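You operate a simulated robot arm through the tools that you are given. There is no shell and no other tool.

You are at the controls of a simulated robot arm. One attempt, no reset.

Task
On the white winder, rewind the green roll, wipe the ink roller, then rewind the yellow roll.
Fine: both come out even and stay on the black post; one wipe does it; leave the other rolls.

It is judged by the outcome, as a careful person would: the job done as asked, and still so three seconds after it is handed in. It fails if anything else is knocked over, pushed out of place, dropped, spilled or broken.

Robot
A 7-joint arm with a two-finger parallel gripper, fixed in place. Base frame: the origin is at the foot of the arm, x ahead of it, y to its left, z up. Units: mm, rad, N and s.
Its first joint turns from -2.897 to 2.897 rad. Payload 3.43 kg.
The TCP is the grasp point between the finger pads, 30 mm short of the fingertips. In the tool frame z runs along the fingers and y along their closing line. Largest opening 94 mm; finger width 28, thickness 10; the body of the gripper, 50 by 96 mm, starts 55 mm behind the TCP.
Orientation is that of the tool frame in the base frame, as a unit quaternion [x, y, z, w]. With the fingers straight down and closing along the base's y, the tool's x points along the base's -x, its y along +y and its z along -z.

Tools
- The arm moves only by the tool servo_tool. Its arguments are lists of equal length, an entry for each row: "slide": the shift along the base's x, y, z in units of 25 mm (1.0 is 25 mm), a list of three; "delta_rot": the turn, a rotation vector about the base's x, y, z in units of 6 degrees (1.0 is 6 degrees), a list of three; "claw": the gripper command, from -1 (shut) to 1 (fully open), values between in proportion. In form: {"slide": [[tx, ty, tz], ...], "delta_rot": [[ax, ay, az], ...], "claw": [claw, ...]}. A call has 1 to 20 rows; each row shifts and turns the commanded pose from where the row before left it. A call with a number of a shift or a turn outside -1 to 1 is refused whole. A row lasts 0.2 s, in which the tool goes at most 50 mm and 0.15 rad; a call with a longer step from one row to the next is refused whole, and so is a gripper value outside its range. Where a pose cannot be reached the arm comes as near as it can. A force on the tool above 40 N (or 10 N above the force at the start of the call, whichever is more), or a blocked arm, ends the call early, and 0.2 s more pass. Each finger travels about 45 mm/s and halts on what it meets, pressing with about 30 N; the grip force reading is that of the motor and also rises with nothing between the fingers. The clock runs only during rows and for 0.2 s after the last one: add rows that do not move to give the fingers time. The reply holds the time, the measured pose of the TCP, the force on the tool along the base axes, the opening and the grip force, in the units named above and with some noise, with the torque about the TCP (base axes, N m) and any sound that the robot's microphone picked up.
- Cameras (640 x 400 px; columns grow to the right, rows downward): "scene" is fixed at [51, 499, 1569.8]; the picture's right is [0.35, -0.94, 0.00], its down [-0.62, -0.23, -0.75] and it looks along [0.70, 0.26, -0.66] (base axes); focal length 214 px, centre (320, 200). "wrist" rides on the gripper at [76, 14, -102] in the tool frame; the picture's right is [-0.18, 0.98, 0.00], its down [-0.75, -0.14, -0.64] and it looks along [-0.63, -0.12, 0.77] (tool axes); focal length 243 px, centre (320, 200). There is no depth. A picture from a camera that has moved, and an enlarged one, comes with that camera's place and axes in the base frame and with its lens.
- get_image(camera): a new picture of that camera. No time passes.
- close_up(camera, box): a new picture of the part [left, top, right, bottom] of that camera's present view, enlarged. No time passes.
- close_job(): hands the job in; it is judged then, once.

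Places have to be worked out from the pictures, the camera data and where the tool is seen. Open the gripper and draw the arm clear of the work before you hand the job in, unless the task says otherwise.

The tools are called after ">>>" by a JSON object that holds its "fn" and its "kwargs". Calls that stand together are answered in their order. servo_tool: Moves the arm, as the interface text tells. Its arguments: {"type":"object","properties":{"slide":{"type":"array","items":{"type":"array","items":{"type":"number"}}},"delta_rot":{"type":"array","items":{"type":"array","items":{"type":"number"}}},"claw":{"type":"array","items":{"type":"number"}}},"required":["slide","delta_rot","claw"]} The other tools are called the same way: get_image (camera) takes a picture; close_up (camera, box) takes an enlarged picture of a part of a camera's view; close_job () hands the job in.

At the start:

```text
t: 0.0
eef_pos: [374.8, 465.8, 1433.7]
ee_rot: [0.0, 1.0, 0.0, 0.0]
force: [-0.5, 0.2, -0.5]
wrist_torque: [0.03, -0.02, 0.02]
opening: 94.2
grip_force: 0.0
```

scene: 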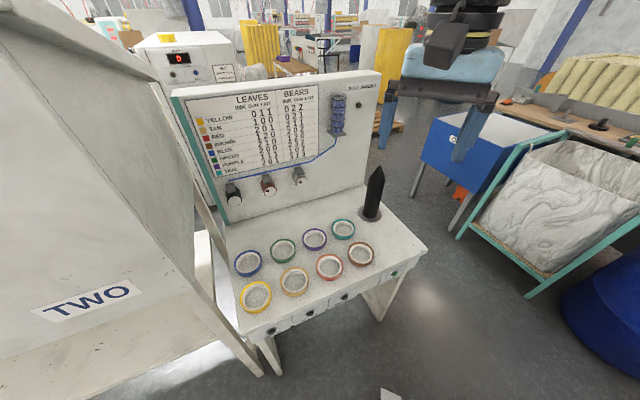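
wrist: 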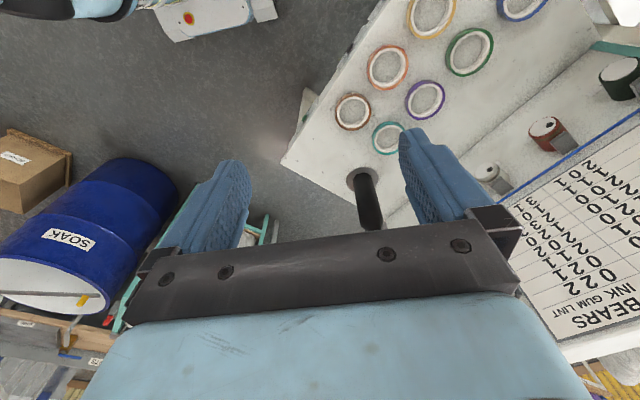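

I start by looking closely at the winder panel, its chart and the rolls.

>>> {"fn": "close_up", "kwargs": {"camera": "scene", "box": [160, 70, 400, 220]}}

>>> {"fn": "close_up", "kwargs": {"camera": "scene", "box": [180, 80, 330, 175]}}

>>> {"fn": "close_up", "kwargs": {"camera": "scene", "box": [210, 190, 430, 350]}}

>>> {"fn": "close_up", "kwargs": {"camera": "scene", "box": [210, 80, 390, 210]}}

>>> {"fn": "get_image", "kwargs": {"camera": "wrist"}}

```text
2.67 times, centred on (280, 145) of scene
camera zoom: at [51.0, 499.0, 1569.8], right [0.35, -0.94, 0.0], down [-0.62, -0.23, -0.75], along [0.7, 0.26, -0.66], focal length 572 px, centre (427, 347)
```

zoom: 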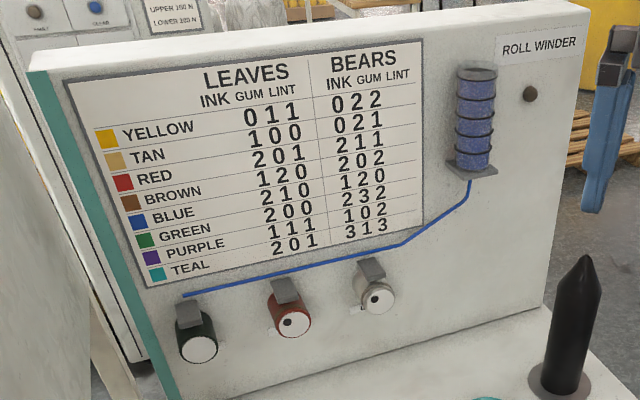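

```text
4.21 times, centred on (255, 128) of scene
camera zoom: at [51.0, 499.0, 1569.8], right [0.35, -0.94, 0.0], down [-0.62, -0.23, -0.75], along [0.7, 0.26, -0.66], focal length 903 px, centre (594, 505)
```

zoom: 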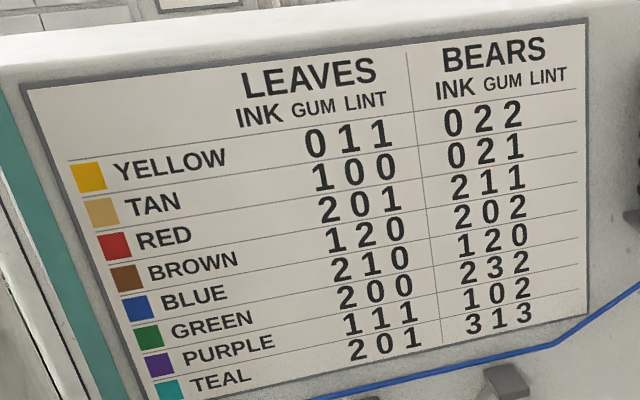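

```text
2.50 times, centred on (320, 270) of scene
camera zoom: at [51.0, 499.0, 1569.8], right [0.35, -0.94, 0.0], down [-0.62, -0.23, -0.75], along [0.7, 0.26, -0.66], focal length 536 px, centre (320, 25)
```

zoom: 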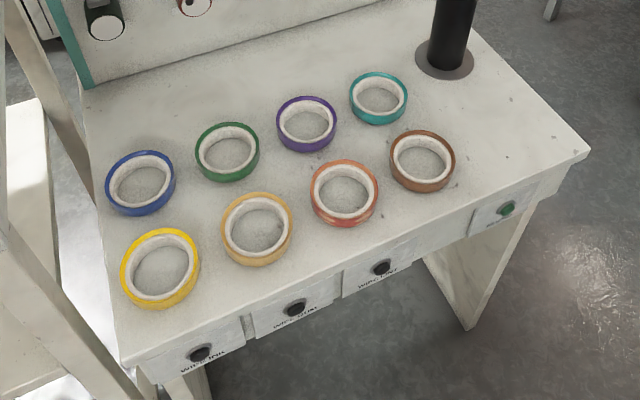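

```text
3.08 times, centred on (300, 145) of scene
camera zoom: at [51.0, 499.0, 1569.8], right [0.35, -0.94, 0.0], down [-0.62, -0.23, -0.75], along [0.7, 0.26, -0.66], focal length 660 px, centre (382, 369)
```

zoom: 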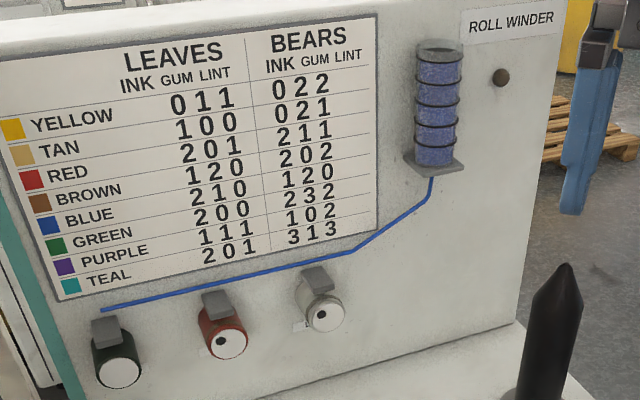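

```text
taken
camera wrist: at [297.9, 478.6, 1536.0], right [0.18, 0.98, 0.0], down [0.75, -0.14, 0.64], along [0.63, -0.12, -0.77], focal length 243 px, centre (320, 200)
```

wrist: 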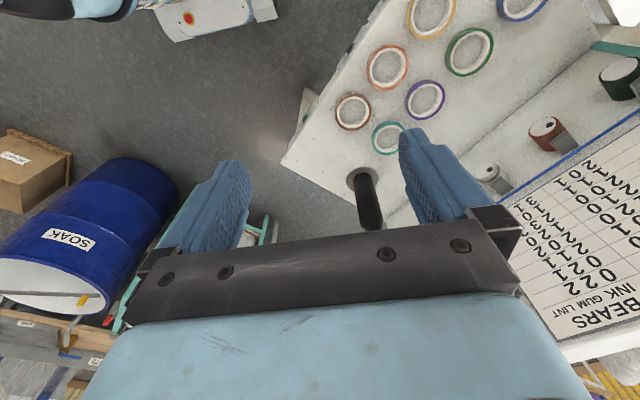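

The chart and the layout suggest this: the roll goes on the black post, the green button starts it, and black buttons for each roller sit on the front face. I'll turn the tool 45° to face the winder and come down for a closer look.

>>> {"fn": "servo_tool", "kwargs": {"slide": [[-0.1, -0.06, -0.9], [-0.1, -0.06, -0.9], [-0.1, -0.06, -0.9], [-0.1, -0.06, -0.9], [-0.1, -0.06, -0.9], [-0.1, -0.06, -0.9], [-0.1, -0.06, -0.9], [-0.1, -0.06, -0.9], [-0.1, -0.06, -0.9], [-0.1, -0.06, -0.9], [0, 0, 0]], "delta_rot": [[0, 0, 0.75], [0, 0, 0.75], [0, 0, 0.75], [0, 0, 0.75], [0, 0, 0.75], [0, 0, 0.75], [0, 0, 0.75], [0, 0, 0.75], [0, 0, 0.75], [0, 0, 0.75], [0, 0, 0]], "claw": [1, 1, 1, 1, 1, 1, 1, 1, 1, 1, 1]}}

>>> {"fn": "get_image", "kwargs": {"camera": "wrist"}}

>>> {"fn": "get_image", "kwargs": {"camera": "scene"}}

```text
t: 2.4
eef_pos: [348.5, 448.9, 1208.0]
ee_rot: [-0.383, 0.924, 0.0, 0.0]
force: [0.7, -0.5, 0.1]
wrist_torque: [0.0, 0.0, 0.0]
opening: 94.0
grip_force: 0.1
```

```text
taken
camera wrist: at [284.6, 404.2, 1310.7], right [-0.57, 0.82, 0.0], down [0.63, 0.43, 0.64], along [0.53, 0.36, -0.77], focal length 243 px, centre (320, 200)
```

wrist: 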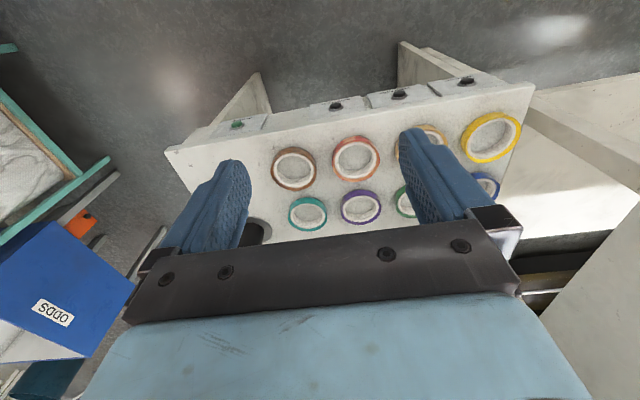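

```text
taken
```

scene: 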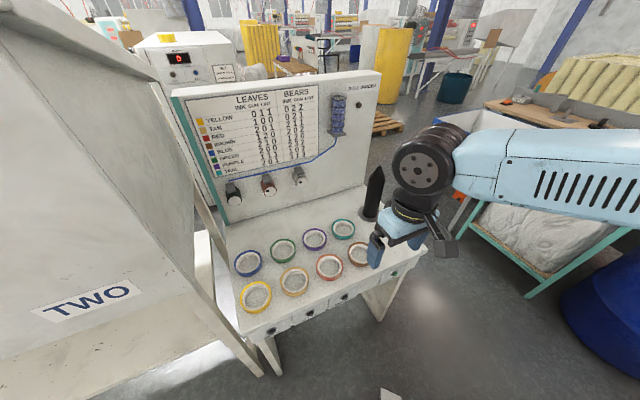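

I can see the table front from here with the rolls and buttons; I'll zoom in on details, including the roller ends.

>>> {"fn": "close_up", "kwargs": {"camera": "wrist", "box": [160, 60, 360, 185]}}

>>> {"fn": "close_up", "kwargs": {"camera": "wrist", "box": [300, 60, 540, 210]}}

>>> {"fn": "close_up", "kwargs": {"camera": "scene", "box": [215, 165, 315, 215]}}

>>> {"fn": "close_up", "kwargs": {"camera": "scene", "box": [315, 80, 385, 230]}}

>>> {"fn": "close_up", "kwargs": {"camera": "scene", "box": [230, 260, 420, 350]}}

```text
3.20 times, centred on (260, 122) of wrist
camera zoom: at [284.6, 404.2, 1310.7], right [-0.57, 0.82, 0.0], down [0.63, 0.43, 0.64], along [0.53, 0.36, -0.77], focal length 776 px, centre (512, 448)
```

zoom: 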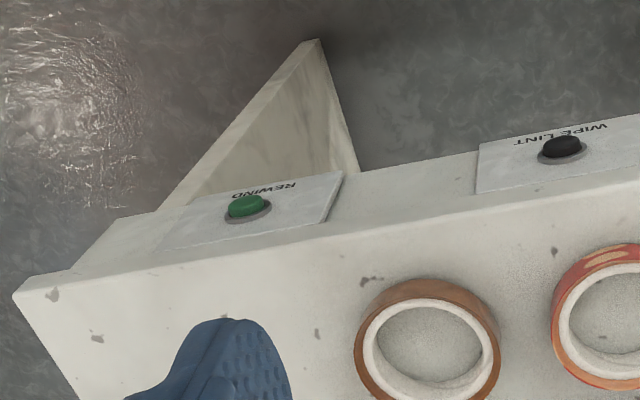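

```text
2.67 times, centred on (420, 135) of wrist
camera zoom: at [284.6, 404.2, 1310.7], right [-0.57, 0.82, 0.0], down [0.63, 0.43, 0.64], along [0.53, 0.36, -0.77], focal length 647 px, centre (53, 373)
```

zoom: 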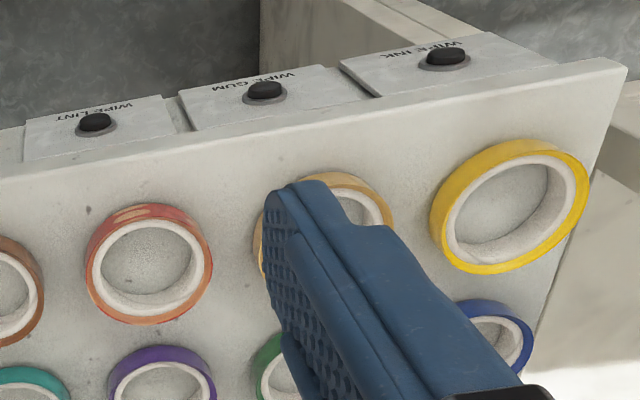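

```text
6.40 times, centred on (265, 190) of scene
camera zoom: at [51.0, 499.0, 1569.8], right [0.35, -0.94, 0.0], down [-0.62, -0.23, -0.75], along [0.7, 0.26, -0.66], focal length 1373 px, centre (672, 264)
```

zoom: 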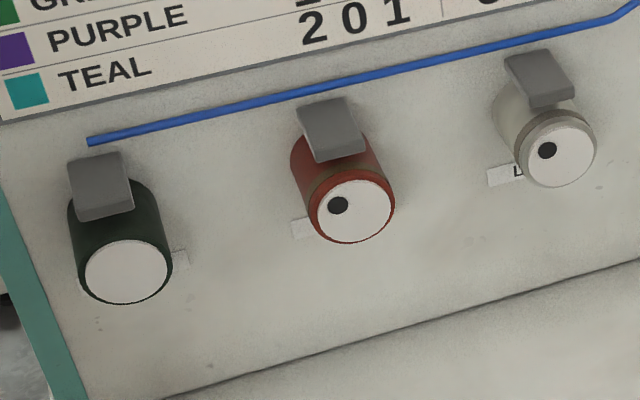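

```text
2.67 times, centred on (350, 155) of scene
camera zoom: at [51.0, 499.0, 1569.8], right [0.35, -0.94, 0.0], down [-0.62, -0.23, -0.75], along [0.7, 0.26, -0.66], focal length 572 px, centre (240, 320)
```

zoom: 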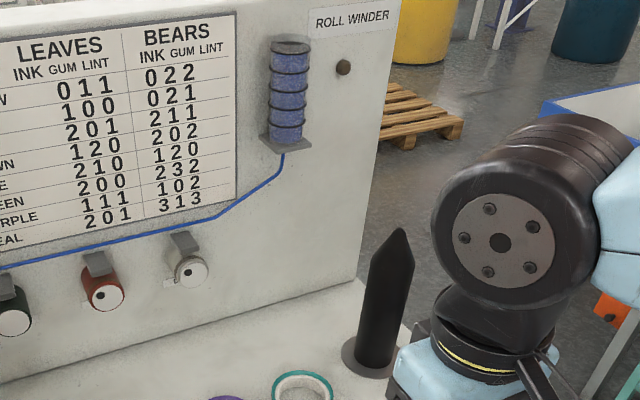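

```text
3.37 times, centred on (325, 305) of scene
camera zoom: at [51.0, 499.0, 1569.8], right [0.35, -0.94, 0.0], down [-0.62, -0.23, -0.75], along [0.7, 0.26, -0.66], focal length 722 px, centre (303, -154)
```

zoom: 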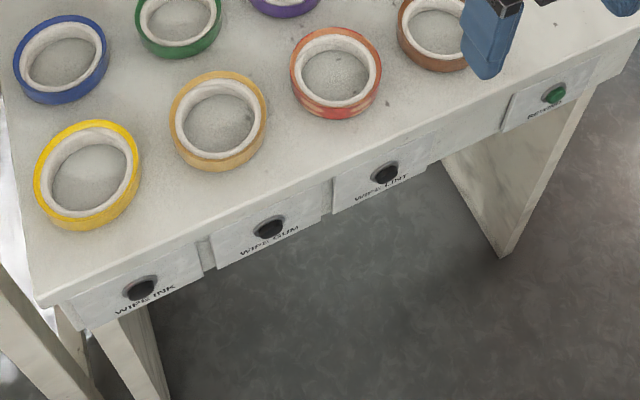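

Residue dots read ink 0, gum 1, lint 1, so green (bears 2-3-2) is fine now, and yellow (bears 0-2-2) is fine once the ink roller is wiped. Now I need exact roll and post sizes.

>>> {"fn": "close_up", "kwargs": {"camera": "scene", "box": [340, 160, 400, 230]}}

>>> {"fn": "close_up", "kwargs": {"camera": "scene", "box": [230, 225, 310, 275]}}

>>> {"fn": "close_up", "kwargs": {"camera": "scene", "box": [230, 275, 310, 325]}}

```text
5.71 times, centred on (370, 195) of scene
camera zoom: at [51.0, 499.0, 1569.8], right [0.35, -0.94, 0.0], down [-0.62, -0.23, -0.75], along [0.7, 0.26, -0.66], focal length 1226 px, centre (34, 229)
```

zoom: 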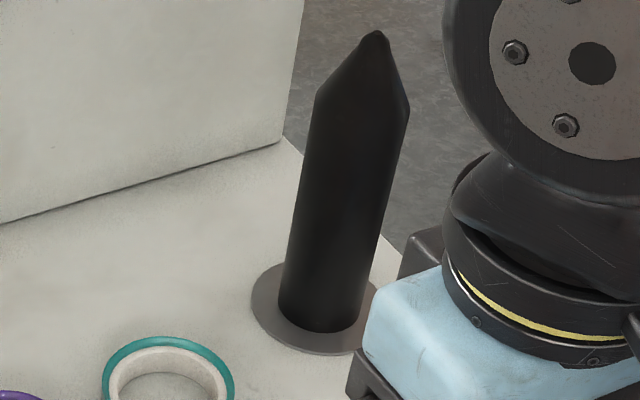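

```text
8.00 times, centred on (270, 250) of scene
camera zoom: at [51.0, 499.0, 1569.8], right [0.35, -0.94, 0.0], down [-0.62, -0.23, -0.75], along [0.7, 0.26, -0.66], focal length 1716 px, centre (720, -200)
```

zoom: 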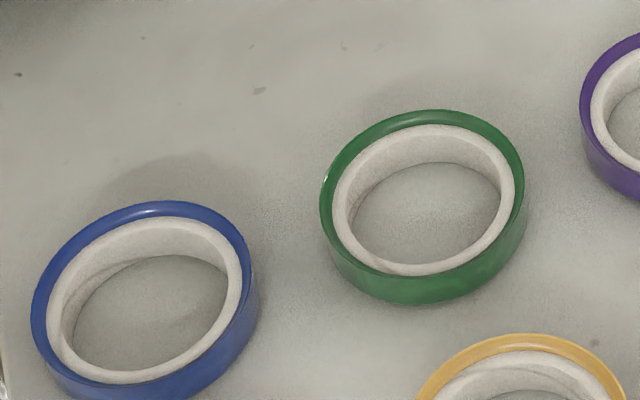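

```text
8.00 times, centred on (270, 300) of scene
camera zoom: at [51.0, 499.0, 1569.8], right [0.35, -0.94, 0.0], down [-0.62, -0.23, -0.75], along [0.7, 0.26, -0.66], focal length 1716 px, centre (720, -600)
```

zoom: 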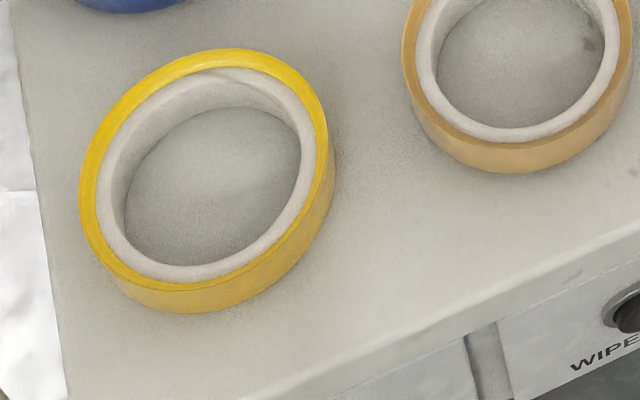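

The post is about 65 mm across with a cone tip, and the rolls are rings with roughly 82 mm bores, so I'll pinch a ring's wall and thread it over the cone. I move toward the green roll to measure it closely.

>>> {"fn": "servo_tool", "kwargs": {"slide": [[-0.074, 0.96, -0.63], [-0.074, 0.96, -0.63], [-0.074, 0.96, -0.63], [-0.074, 0.96, -0.63], [-0.074, 0.96, -0.63], [-0.074, 0.96, -0.63], [-0.074, 0.96, -0.63], [-0.074, 0.96, -0.63], [-0.074, 0.96, -0.63], [-0.074, 0.96, -0.63], [0, 0, 0], [0, 0, 0]], "delta_rot": [[0, 0, 0], [0, 0, 0], [0, 0, 0], [0, 0, 0], [0, 0, 0], [0, 0, 0], [0, 0, 0], [0, 0, 0], [0, 0, 0], [0, 0, 0], [0, 0, 0], [0, 0, 0]], "claw": [1, 1, 1, 1, 1, 1, 1, 1, 1, 1, 1, 1]}}

>>> {"fn": "get_image", "kwargs": {"camera": "wrist"}}

>>> {"fn": "get_image", "kwargs": {"camera": "scene"}}

```text
t: 5.0
eef_pos: [330.8, 691.1, 1052.5]
ee_rot: [-0.382, 0.924, 0.001, 0.0]
force: [0.3, -0.7, -0.4]
wrist_torque: [-0.03, -0.03, 0.0]
opening: 93.7
grip_force: 0.1
```

```text
taken
camera wrist: at [266.1, 645.7, 1154.8], right [-0.56, 0.83, 0.0], down [0.63, 0.43, 0.64], along [0.53, 0.36, -0.77], focal length 243 px, centre (320, 200)
```

wrist: 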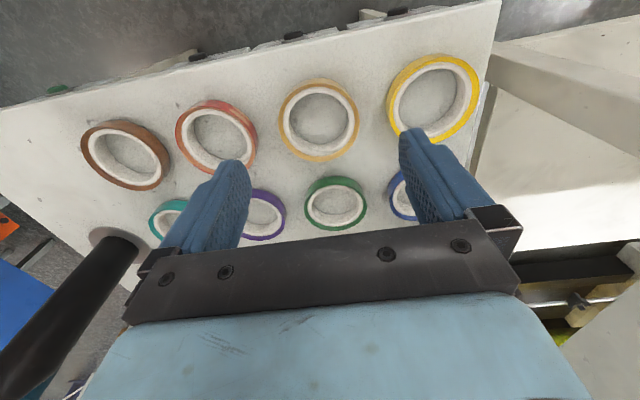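

```text
taken
```

scene: 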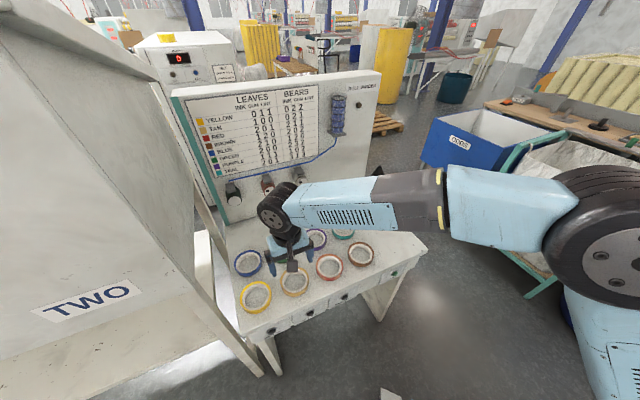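

I need a more accurate table height, so I'll take enlarged views from this pose for triangulation.

>>> {"fn": "close_up", "kwargs": {"camera": "wrist", "box": [270, 40, 510, 240]}}

>>> {"fn": "close_up", "kwargs": {"camera": "wrist", "box": [0, 80, 280, 280]}}

>>> {"fn": "close_up", "kwargs": {"camera": "wrist", "box": [40, 0, 520, 120]}}

```text
2.00 times, centred on (390, 140) of wrist
camera zoom: at [266.1, 645.7, 1154.8], right [-0.56, 0.83, 0.0], down [0.63, 0.43, 0.64], along [0.53, 0.36, -0.77], focal length 485 px, centre (180, 320)
```

zoom: 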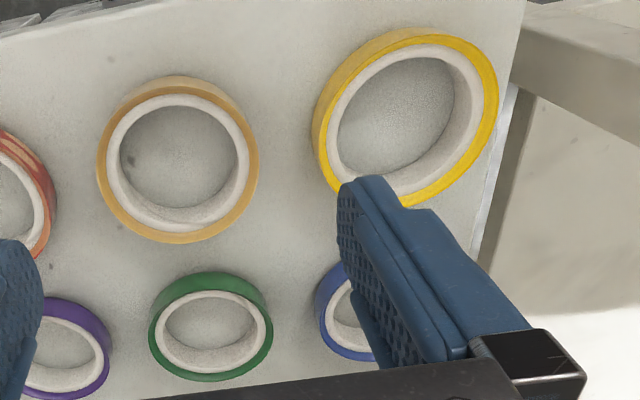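

```text
2.00 times, centred on (140, 180) of wrist
camera zoom: at [266.1, 645.7, 1154.8], right [-0.56, 0.83, 0.0], down [0.63, 0.43, 0.64], along [0.53, 0.36, -0.77], focal length 485 px, centre (680, 240)
```

zoom: 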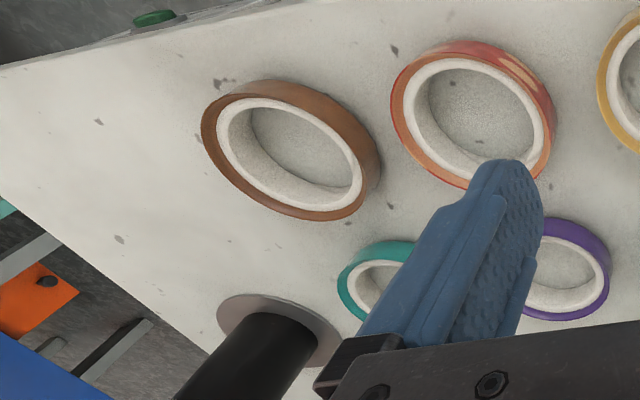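

```text
1.33 times, centred on (280, 60) of wrist
camera zoom: at [266.1, 645.7, 1154.8], right [-0.56, 0.83, 0.0], down [0.63, 0.43, 0.64], along [0.53, 0.36, -0.77], focal length 324 px, centre (373, 387)
```

zoom: 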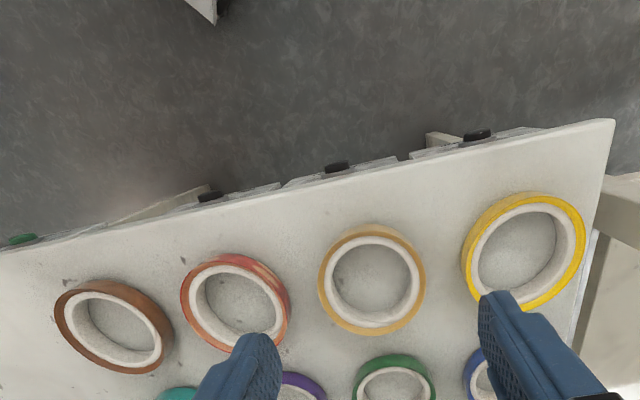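

Triangulating from the two wrist views puts roll tops near z≈864 and the table near z≈835. Green is centred near (464, 812), yellow near (268, 806) and the post near (818, 529). I'll rotate the tool −90° so it pinches a roll's front wall, hovering over green's near wall.

>>> {"fn": "servo_tool", "kwargs": {"slide": [[0.274, 0.242, -0.14], [0.274, 0.242, -0.14], [0.274, 0.242, -0.14], [0.274, 0.242, -0.14], [0.274, 0.242, -0.14], [0.274, 0.242, -0.14], [0.274, 0.242, -0.14], [0.274, 0.242, -0.14], [0.274, 0.242, -0.14], [0.274, 0.242, -0.14], [0.274, 0.242, -0.14], [0.274, 0.242, -0.14], [0.274, 0.242, -0.14], [0.274, 0.242, -0.14], [0.274, 0.242, -0.14], [0, 0, 0], [0, 0, 0]], "delta_rot": [[0, 0, -1], [0, 0, -1], [0, 0, -1], [0, 0, -1], [0, 0, -1], [0, 0, -1], [0, 0, -1], [0, 0, -1], [0, 0, -1], [0, 0, -1], [0, 0, -1], [0, 0, -1], [0, 0, -1], [0, 0, -1], [0, 0, -1], [0, 0, 0], [0, 0, 0]], "claw": [0, 0, 0, 0, 0, 0, 0, 0, 0, 0, 0, 0, 0, 0, 0, 0, 0]}}

>>> {"fn": "get_image", "kwargs": {"camera": "wrist"}}

>>> {"fn": "get_image", "kwargs": {"camera": "scene"}}

```text
t: 8.6
eef_pos: [434.7, 780.0, 998.7]
ee_rot: [0.383, 0.924, -0.001, -0.001]
force: [0.2, 0.0, -0.6]
wrist_torque: [0.01, 0.0, 0.02]
opening: 47.0
grip_force: 0.1
```

```text
taken
camera wrist: at [390.3, 843.7, 1101.0], right [0.83, 0.56, 0.0], down [0.43, -0.63, 0.64], along [0.36, -0.53, -0.77], focal length 243 px, centre (320, 200)
```

wrist: 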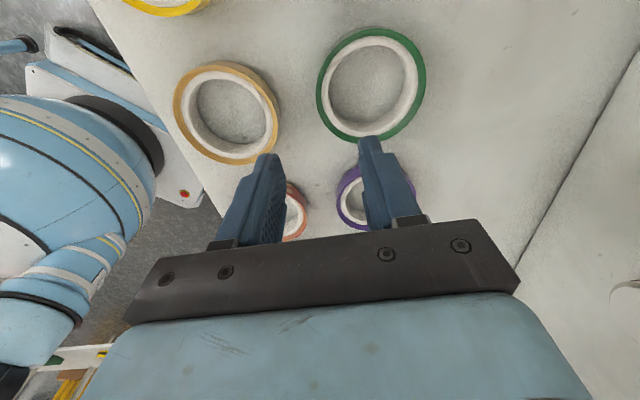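

```text
taken
```

scene: 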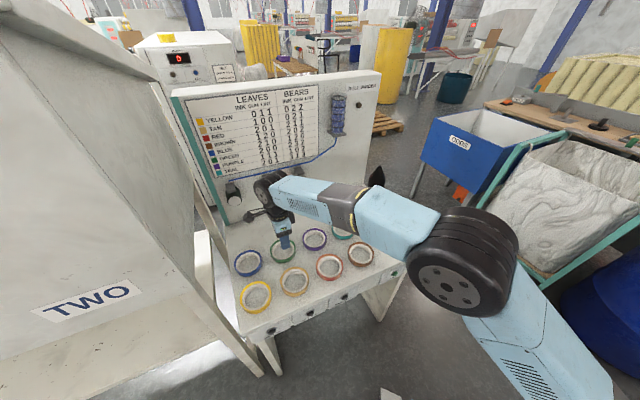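

The tool is over green's near wall as planned. I'll zoom in to refine the roll centre and wall thickness.

>>> {"fn": "close_up", "kwargs": {"camera": "wrist", "box": [160, 10, 448, 190]}}

>>> {"fn": "close_up", "kwargs": {"camera": "scene", "box": [230, 170, 350, 290]}}

```text
2.22 times, centred on (304, 100) of wrist
camera zoom: at [390.3, 843.7, 1101.0], right [0.83, 0.56, 0.0], down [0.43, -0.63, 0.64], along [0.36, -0.53, -0.77], focal length 539 px, centre (356, 422)
```

zoom: 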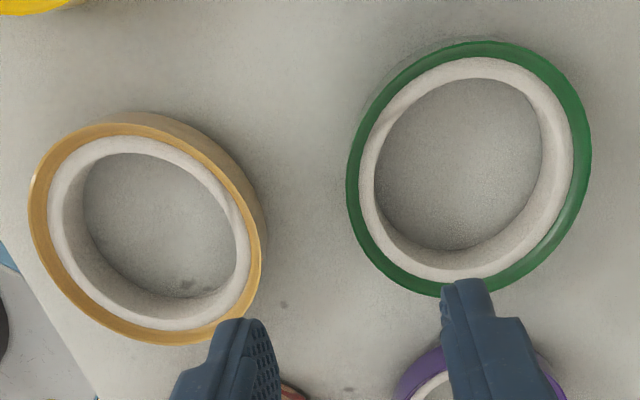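

```text
3.33 times, centred on (290, 230) of scene
camera zoom: at [51.0, 499.0, 1569.8], right [0.35, -0.94, 0.0], down [-0.62, -0.23, -0.75], along [0.7, 0.26, -0.66], focal length 715 px, centre (420, 100)
```

zoom: 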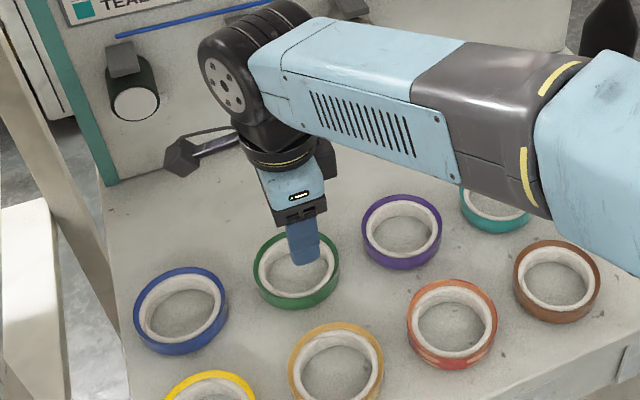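

Refined: green's centre is about (466, 816), wall thickness about 11 mm, bore about 75 mm. I'll shift a few millimetres and descend so the fingers straddle the near wall, stopping just above the final depth to check.

>>> {"fn": "servo_tool", "kwargs": {"slide": [[0.03, 0.2, -0.2], [0, 0, -0.7], [0, 0, -0.7], [0, 0, -0.7], [0, 0, -0.7], [0, 0, -0.7], [0, 0, -0.5], [0, 0, -0.2], [0, 0, 0], [0, 0, 0]], "delta_rot": [[0, 0, 0], [0, 0, 0], [0, 0, 0], [0, 0, 0], [0, 0, 0], [0, 0, 0], [0, 0, 0], [0, 0, 0], [0, 0, 0], [0, 0, 0]], "claw": [0, 0, 0, 0, 0, 0, 0, 0, 0, 0]}}

>>> {"fn": "get_image", "kwargs": {"camera": "wrist"}}

>>> {"fn": "close_up", "kwargs": {"camera": "scene", "box": [240, 200, 340, 280]}}

```text
t: 10.8
eef_pos: [435.6, 784.7, 887.4]
ee_rot: [0.383, 0.924, -0.001, 0.0]
force: [0.5, 0.2, 1.0]
wrist_torque: [0.01, -0.04, 0.0]
opening: 47.1
grip_force: 0.0
```

```text
taken
camera wrist: at [391.8, 847.9, 990.2], right [0.83, 0.56, 0.0], down [0.43, -0.63, 0.64], along [0.36, -0.53, -0.77], focal length 243 px, centre (320, 200)
```

wrist: 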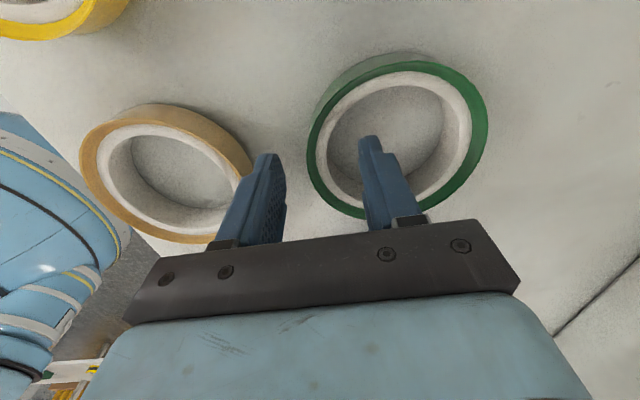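

```text
5.00 times, centred on (290, 240) of scene
camera zoom: at [51.0, 499.0, 1569.8], right [0.35, -0.94, 0.0], down [-0.62, -0.23, -0.75], along [0.7, 0.26, -0.66], focal length 1072 px, centre (470, 0)
```

zoom: 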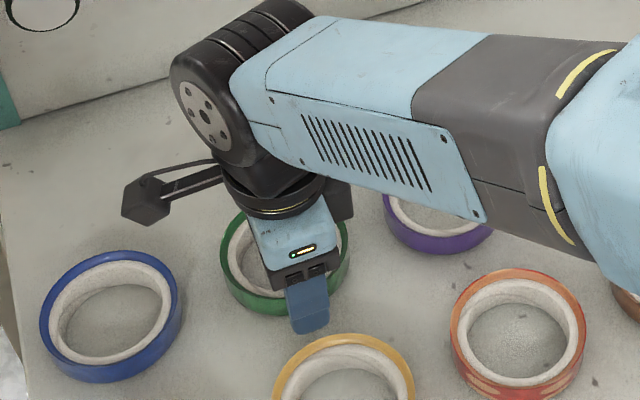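

The fingers straddle green's near wall, centred on it. I'll go 11 mm deeper and close.

>>> {"fn": "servo_tool", "kwargs": {"slide": [[0, 0, -0.22], [0, 0, -0.22], [0, 0, 0], [0, 0, 0], [0, 0, 0], [0, 0, 0], [0, 0, 0], [0, 0, 0]], "delta_rot": [[0, 0, 0], [0, 0, 0], [0, 0, 0], [0, 0, 0], [0, 0, 0], [0, 0, 0], [0, 0, 0], [0, 0, 0]], "claw": [0, 0, 0, -1, -1, -1, -1, -1]}}

>>> {"fn": "get_image", "kwargs": {"camera": "wrist"}}

>>> {"fn": "close_up", "kwargs": {"camera": "scene", "box": [240, 200, 340, 280]}}

```text
t: 12.6
eef_pos: [435.7, 784.4, 876.7]
ee_rot: [0.383, 0.924, 0.001, 0.0]
force: [-1.0, -0.7, 0.4]
wrist_torque: [0.03, 0.0, 0.02]
opening: 13.9
grip_force: 30.2
```

```text
taken
camera wrist: at [391.5, 848.2, 979.2], right [0.83, 0.56, 0.0], down [0.43, -0.63, 0.64], along [0.36, -0.53, -0.77], focal length 243 px, centre (320, 200)
```

wrist: 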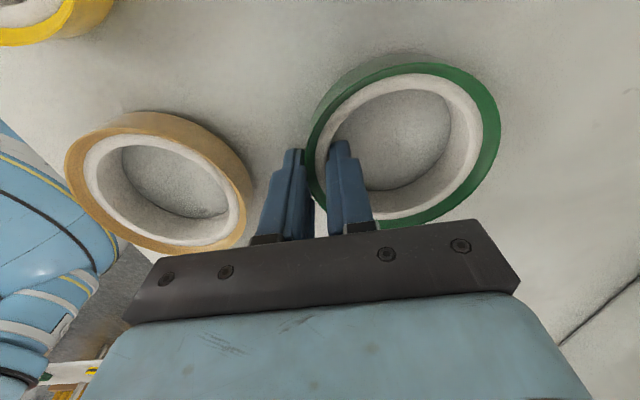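

```text
5.00 times, centred on (290, 240) of scene
camera zoom: at [51.0, 499.0, 1569.8], right [0.35, -0.94, 0.0], down [-0.62, -0.23, -0.75], along [0.7, 0.26, -0.66], focal length 1072 px, centre (470, 0)
```

zoom: 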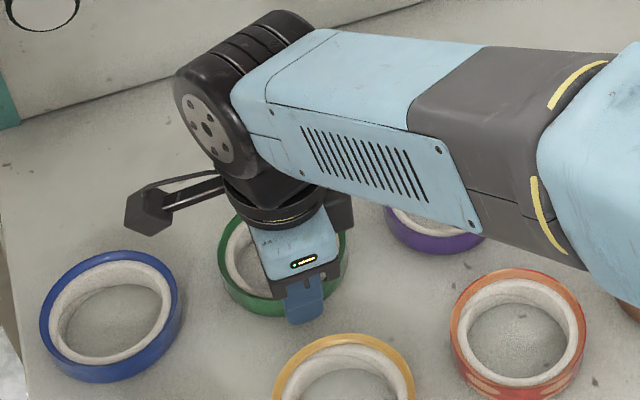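

The grip closed at 13.9 mm, which matches the wall plus its curvature. I'll lift gently and check that the roll comes level.

>>> {"fn": "servo_tool", "kwargs": {"slide": [[0, 0, 0.2], [0, 0, 0.4], [0, 0, 0.6], [0, 0, 0.8], [0, 0, 0.8], [0, 0, 0.8], [0, 0, 0.8], [0, 0, 0]], "delta_rot": [[0, 0, 0], [0, 0, 0], [0, 0, 0], [0, 0, 0], [0, 0, 0], [0, 0, 0], [0, 0, 0], [0, 0, 0]], "claw": [-1, -1, -1, -1, -1, -1, -1, -1]}}

>>> {"fn": "get_image", "kwargs": {"camera": "wrist"}}

>>> {"fn": "get_image", "kwargs": {"camera": "scene"}}

```text
t: 14.4
eef_pos: [433.9, 785.1, 988.3]
ee_rot: [0.383, 0.924, -0.001, 0.0]
force: [-0.6, -0.4, -0.6]
wrist_torque: [-0.04, -0.02, -0.01]
opening: 14.2
grip_force: 30.0
```

```text
taken
camera wrist: at [391.0, 848.4, 1090.4], right [0.83, 0.56, 0.0], down [0.43, -0.63, 0.64], along [0.36, -0.53, -0.77], focal length 243 px, centre (320, 200)
```

wrist: 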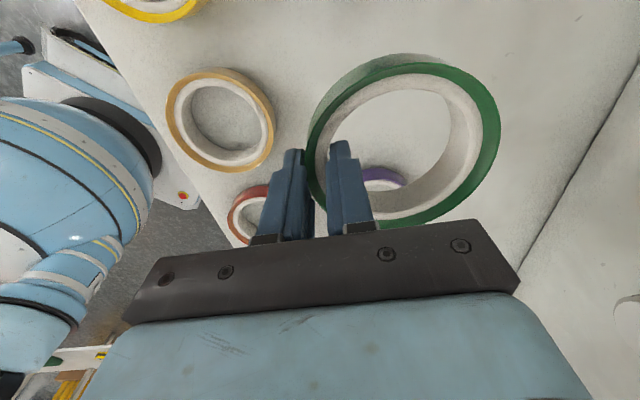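

```text
taken
```

scene: 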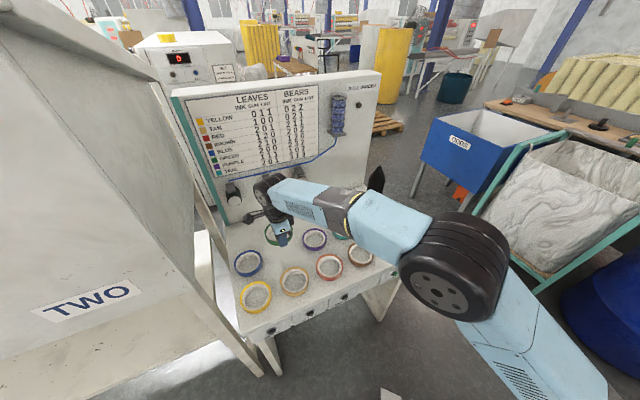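

The roll is held level. I'll carry it up and across toward the post, stopping short and above the tip so I can locate it with the wrist camera.

>>> {"fn": "servo_tool", "kwargs": {"slide": [[0.2, -0.15, 0.64], [0.5, -0.36, 0.64], [0.7, -0.51, 0.64], [0.8, -0.58, 0.64], [0.8, -0.58, 0.64], [0.8, -0.58, 0.64], [0.8, -0.58, 0.64], [0.8, -0.58, 0.64], [0.8, -0.58, 0.64], [0.8, -0.58, 0.64], [0.8, -0.58, 0.64], [0.8, -0.58, 0.64], [0.7, -0.5, 0], [0.5, -0.4, 0], [0.2, -0.15, 0], [0, 0, 0], [0, 0, 0]], "delta_rot": [[0, 0, 0], [0, 0, 0], [0, 0, 0], [0, 0, 0], [0, 0, 0], [0, 0, 0], [0, 0, 0], [0, 0, 0], [0, 0, 0], [0, 0, 0], [0, 0, 0], [0, 0, 0], [0, 0, 0], [0, 0, 0], [0, 0, 0], [0, 0, 0], [0, 0, 0]], "claw": [-1, -1, -1, -1, -1, -1, -1, -1, -1, -1, -1, -1, -1, -1, -1, -1, -1]}}

>>> {"fn": "get_image", "kwargs": {"camera": "wrist"}}

>>> {"fn": "get_image", "kwargs": {"camera": "scene"}}

```text
t: 18.0
eef_pos: [685.9, 603.4, 1178.8]
ee_rot: [0.383, 0.924, 0.0, 0.0]
force: [0.0, -0.4, -0.9]
wrist_torque: [-0.04, 0.02, -0.01]
opening: 14.2
grip_force: 30.4
```

```text
taken
camera wrist: at [642.5, 666.4, 1281.2], right [0.83, 0.56, 0.0], down [0.43, -0.63, 0.64], along [0.36, -0.53, -0.77], focal length 243 px, centre (320, 200)
```

wrist: 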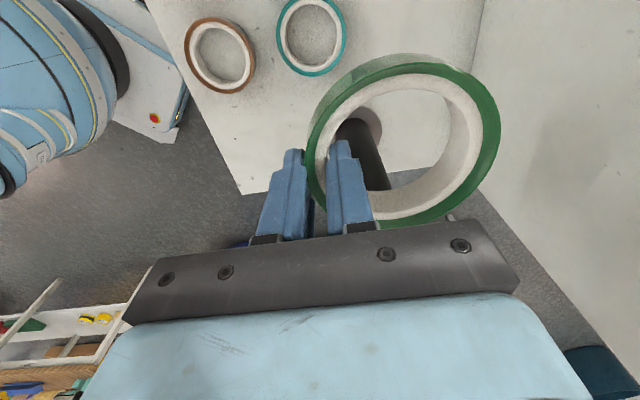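

```text
taken
```

scene: 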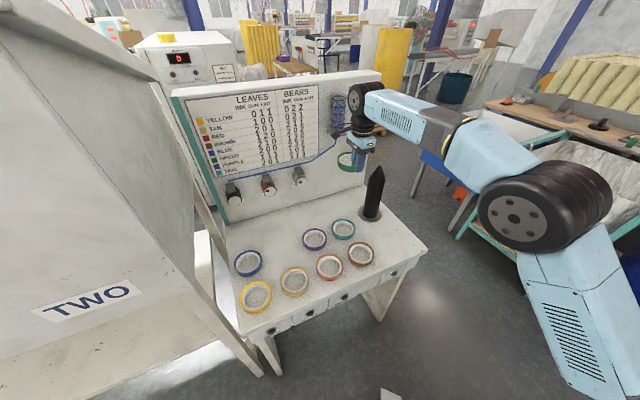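

The post is visible through the ring; I zoom in on it.

>>> {"fn": "close_up", "kwargs": {"camera": "wrist", "box": [290, 50, 510, 230]}}

>>> {"fn": "close_up", "kwargs": {"camera": "scene", "box": [320, 80, 430, 230]}}

```text
2.22 times, centred on (400, 140) of wrist
camera zoom: at [642.5, 666.4, 1281.2], right [0.83, 0.56, 0.0], down [0.43, -0.63, 0.64], along [0.36, -0.53, -0.77], focal length 539 px, centre (142, 333)
```

zoom: 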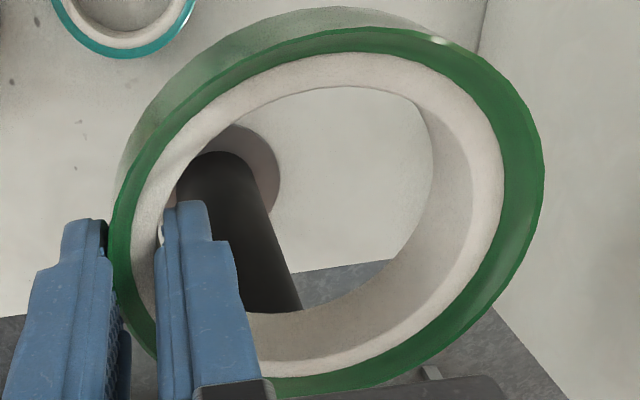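

```text
2.67 times, centred on (375, 155) of scene
camera zoom: at [51.0, 499.0, 1569.8], right [0.35, -0.94, 0.0], down [-0.62, -0.23, -0.75], along [0.7, 0.26, -0.66], focal length 572 px, centre (173, 320)
```

zoom: 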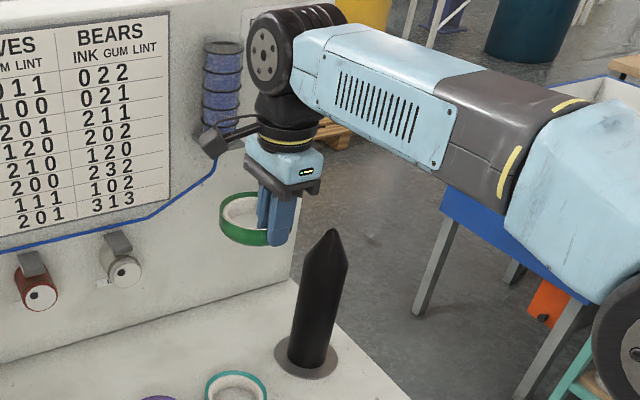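

From this view the post axis is near (815, 530), with its tip at z≈1108 and the cone shoulder near z≈1045. I'll bring the ring over the tip, staying about 20 mm above it, then check alignment.

>>> {"fn": "servo_tool", "kwargs": {"slide": [[0.3, -0.31, 0], [0.6, -0.62, 0], [0.7, -0.73, 0], [0.7, -0.73, 0], [0.7, -0.73, 0], [0.6, -0.62, -0.1], [0.38, -0.39, -0.1], [0, 0, 0], [0, 0, 0]], "delta_rot": [[0, 0, 0], [0, 0, 0], [0, 0, 0], [0, 0, 0], [0, 0, 0], [0, 0, 0], [0, 0, 0], [0, 0, 0], [0, 0, 0]], "claw": [-1, -1, -1, -1, -1, -1, -1, -1, -1]}}

>>> {"fn": "get_image", "kwargs": {"camera": "wrist"}}

>>> {"fn": "close_up", "kwargs": {"camera": "scene", "box": [330, 100, 430, 220]}}

>>> {"fn": "close_up", "kwargs": {"camera": "wrist", "box": [290, 50, 510, 230]}}

```text
t: 20.0
eef_pos: [785.2, 498.2, 1174.3]
ee_rot: [0.382, 0.924, 0.0, 0.0]
force: [0.3, -1.1, -0.2]
wrist_torque: [-0.03, 0.04, -0.01]
opening: 14.1
grip_force: 29.8
```

```text
taken
camera wrist: at [742.0, 562.0, 1276.6], right [0.83, 0.56, 0.0], down [0.43, -0.63, 0.64], along [0.36, -0.53, -0.77], focal length 243 px, centre (320, 200)
```

wrist: 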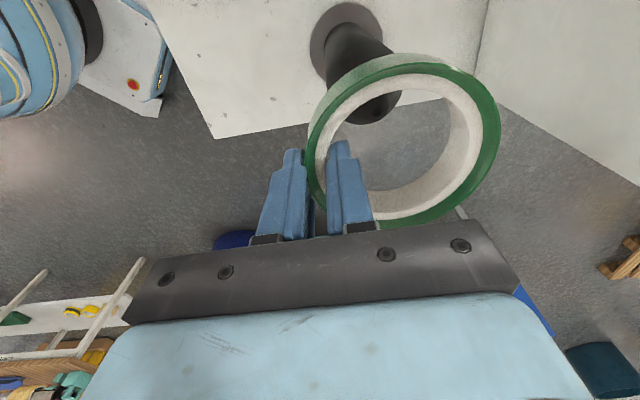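

```text
3.33 times, centred on (380, 160) of scene
camera zoom: at [51.0, 499.0, 1569.8], right [0.35, -0.94, 0.0], down [-0.62, -0.23, -0.75], along [0.7, 0.26, -0.66], focal length 715 px, centre (120, 333)
```

zoom: 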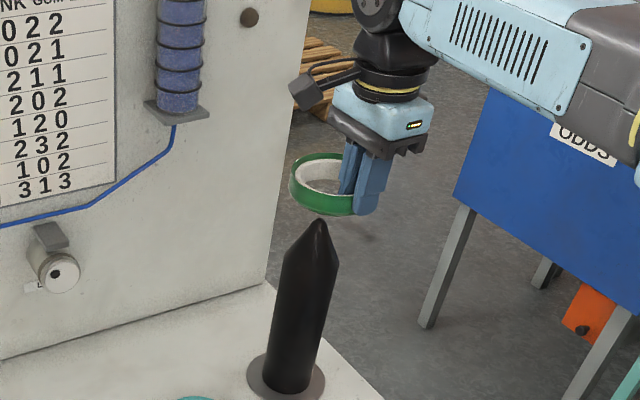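

```text
2.22 times, centred on (400, 140) of wrist
camera zoom: at [742.0, 562.0, 1276.6], right [0.83, 0.56, 0.0], down [0.43, -0.63, 0.64], along [0.36, -0.53, -0.77], focal length 539 px, centre (142, 333)
```

zoom: 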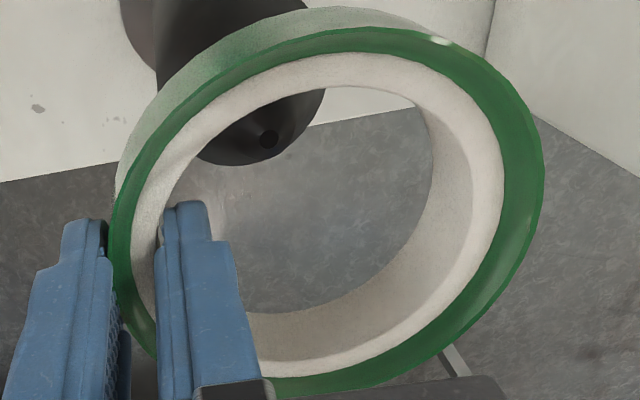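

The tip looks a little short of the ring centre along the row direction. I'll zoom to settle the post axis.

>>> {"fn": "close_up", "kwargs": {"camera": "wrist", "box": [280, 0, 440, 130]}}

>>> {"fn": "close_up", "kwargs": {"camera": "scene", "box": [350, 135, 400, 185]}}

```text
3.08 times, centred on (360, 65) of wrist
camera zoom: at [742.0, 562.0, 1276.6], right [0.83, 0.56, 0.0], down [0.43, -0.63, 0.64], along [0.36, -0.53, -0.77], focal length 746 px, centre (197, 615)
```

zoom: 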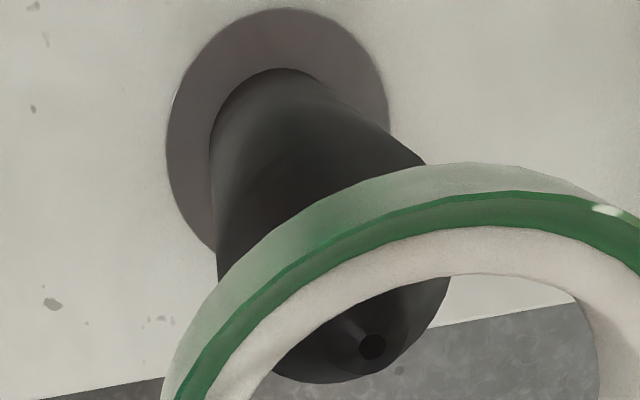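

```text
8.00 times, centred on (375, 160) of scene
camera zoom: at [51.0, 499.0, 1569.8], right [0.35, -0.94, 0.0], down [-0.62, -0.23, -0.75], along [0.7, 0.26, -0.66], focal length 1716 px, centre (-120, 520)
```

zoom: 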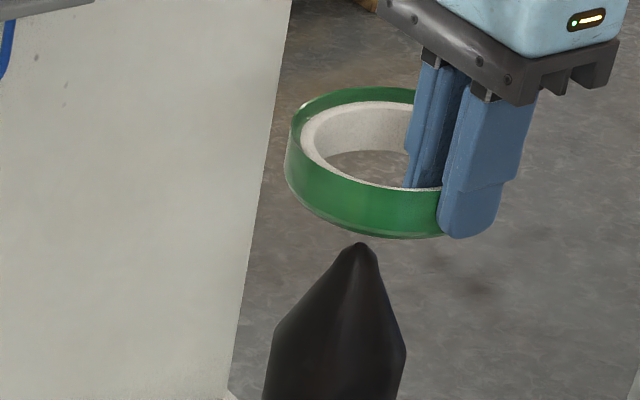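

The tip dot and base disc agree on a post axis near (808, 534) with the tip at z≈1114, so the ring sits about 8 mm too far along the row. I'll shift it back and lower partway over the tip, then check again.

>>> {"fn": "servo_tool", "kwargs": {"slide": [[-0.12, 0.12, 0], [-0.11, 0.11, 0], [0, 0, -0.3], [0, 0, -0.4], [0, 0, -0.3], [0, 0, 0], [0, 0, 0]], "delta_rot": [[0, 0, 0], [0, 0, 0], [0, 0, 0], [0, 0, 0], [0, 0, 0], [0, 0, 0], [0, 0, 0]], "claw": [-1, -1, -1, -1, -1, -1, -1]}}

>>> {"fn": "close_up", "kwargs": {"camera": "wrist", "box": [290, 50, 510, 230]}}

>>> {"fn": "close_up", "kwargs": {"camera": "scene", "box": [345, 125, 415, 185]}}

```text
t: 21.6
eef_pos: [778.6, 504.4, 1149.2]
ee_rot: [0.382, 0.924, 0.0, 0.0]
force: [-0.2, -0.3, -0.6]
wrist_torque: [-0.03, 0.04, 0.02]
opening: 13.7
grip_force: 30.3
```

```text
2.22 times, centred on (400, 140) of wrist
camera zoom: at [735.5, 568.6, 1251.9], right [0.83, 0.56, 0.0], down [0.43, -0.63, 0.64], along [0.36, -0.53, -0.77], focal length 539 px, centre (142, 333)
```

zoom: 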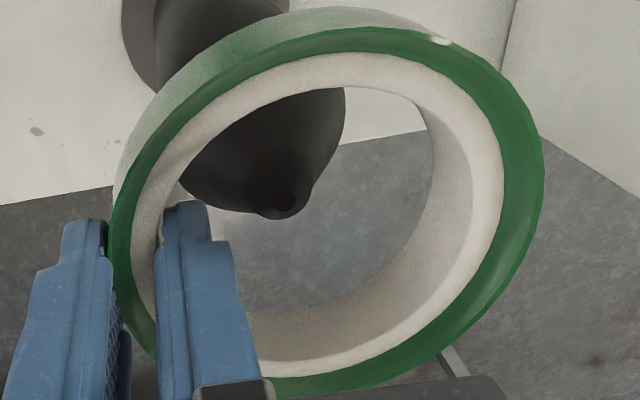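

```text
6.67 times, centred on (380, 155) of scene
camera zoom: at [51.0, 499.0, 1569.8], right [0.35, -0.94, 0.0], down [-0.62, -0.23, -0.75], along [0.7, 0.26, -0.66], focal length 1430 px, centre (-80, 500)
```

zoom: 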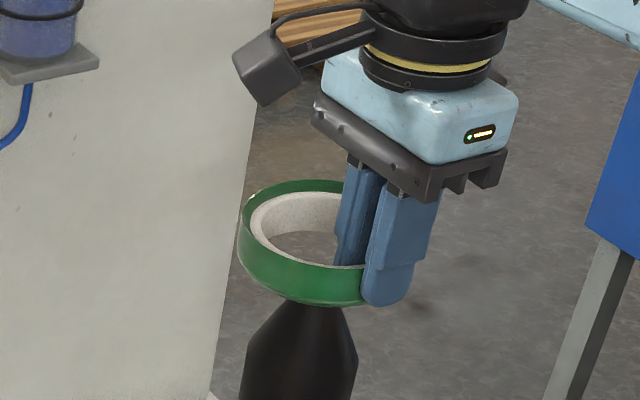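

The tip is now inside the bore and within about 2 mm of centre. I'll lower the ring over the cone.

>>> {"fn": "servo_tool", "kwargs": {"slide": [[-0.03, 0.03, -0.2], [0, 0, -0.25], [0, 0, -0.25], [0, 0, -0.2], [0, 0, 0], [0, 0, 0]], "delta_rot": [[0, 0, 0], [0, 0, 0], [0, 0, 0], [0, 0, 0], [0, 0, 0], [0, 0, 0]], "claw": [-1, -1, -1, -1, -1, -1]}}

>>> {"fn": "close_up", "kwargs": {"camera": "wrist", "box": [290, 50, 510, 230]}}

>>> {"fn": "close_up", "kwargs": {"camera": "scene", "box": [345, 125, 415, 185]}}

```text
t: 23.0
eef_pos: [777.9, 505.7, 1126.8]
ee_rot: [0.383, 0.924, 0.0, 0.0]
force: [0.1, -1.5, -0.6]
wrist_torque: [0.01, 0.01, -0.01]
opening: 14.0
grip_force: 30.5
```

```text
2.22 times, centred on (400, 140) of wrist
camera zoom: at [734.9, 569.3, 1229.5], right [0.83, 0.56, 0.0], down [0.43, -0.63, 0.64], along [0.36, -0.53, -0.77], focal length 539 px, centre (142, 333)
```

zoom: 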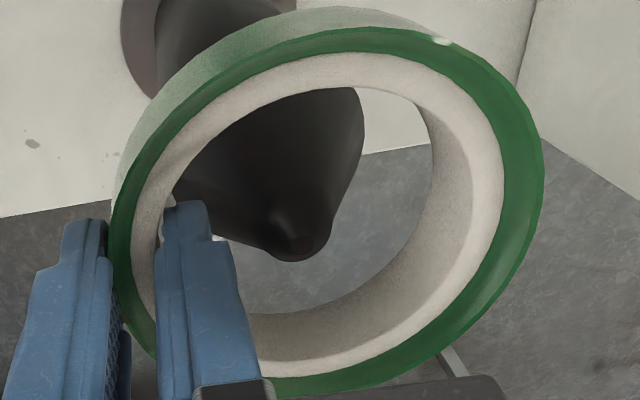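

```text
6.67 times, centred on (380, 155) of scene
camera zoom: at [51.0, 499.0, 1569.8], right [0.35, -0.94, 0.0], down [-0.62, -0.23, -0.75], along [0.7, 0.26, -0.66], focal length 1430 px, centre (-80, 500)
```

zoom: 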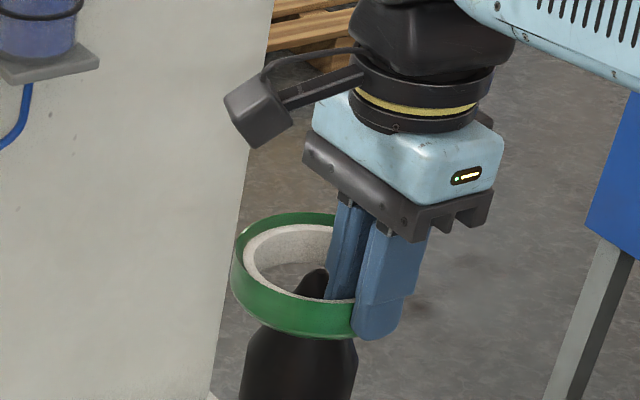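

The ring is around the cone and centred. I'll go 9 mm lower, then open slightly so it drops down the post.

>>> {"fn": "servo_tool", "kwargs": {"slide": [[0, 0, -0.18], [0, 0, -0.18], [0, 0, 0], [0, 0, 0], [0, 0, 0], [0, 0, 0], [0, 0, 0], [0, 0, 0]], "delta_rot": [[0, 0, 0], [0, 0, 0], [0, 0, 0], [0, 0, 0], [0, 0, 0], [0, 0, 0], [0, 0, 0], [0, 0, 0]], "claw": [-1, -1, -1, -0.53, -0.53, -0.53, -0.53, -0.53]}}

>>> {"fn": "get_image", "kwargs": {"camera": "wrist"}}

>>> {"fn": "get_image", "kwargs": {"camera": "scene"}}

```text
t: 24.8
eef_pos: [777.3, 506.6, 1118.7]
ee_rot: [0.382, 0.924, 0.0, 0.0]
force: [-0.2, -0.2, 0.6]
wrist_torque: [-0.02, 0.01, 0.02]
opening: 21.7
grip_force: 0.0
```

```text
taken
camera wrist: at [734.6, 570.1, 1219.9], right [0.83, 0.56, 0.0], down [0.43, -0.63, 0.64], along [0.36, -0.53, -0.77], focal length 243 px, centre (320, 200)
```

wrist: 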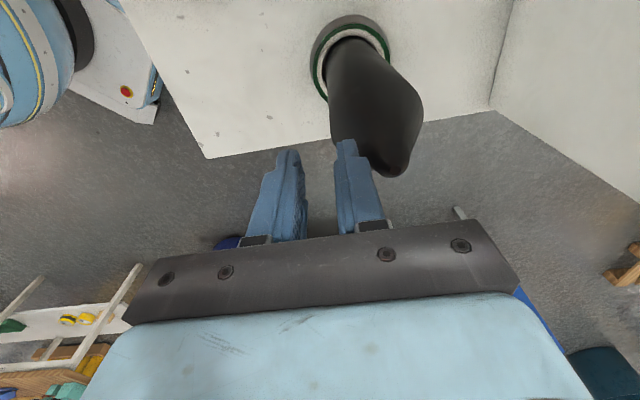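

```text
taken
```

scene: 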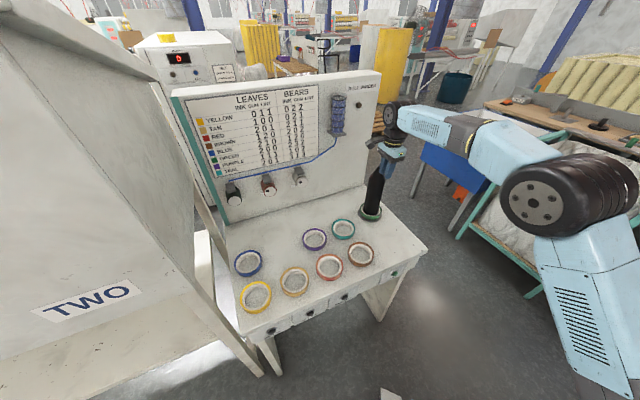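

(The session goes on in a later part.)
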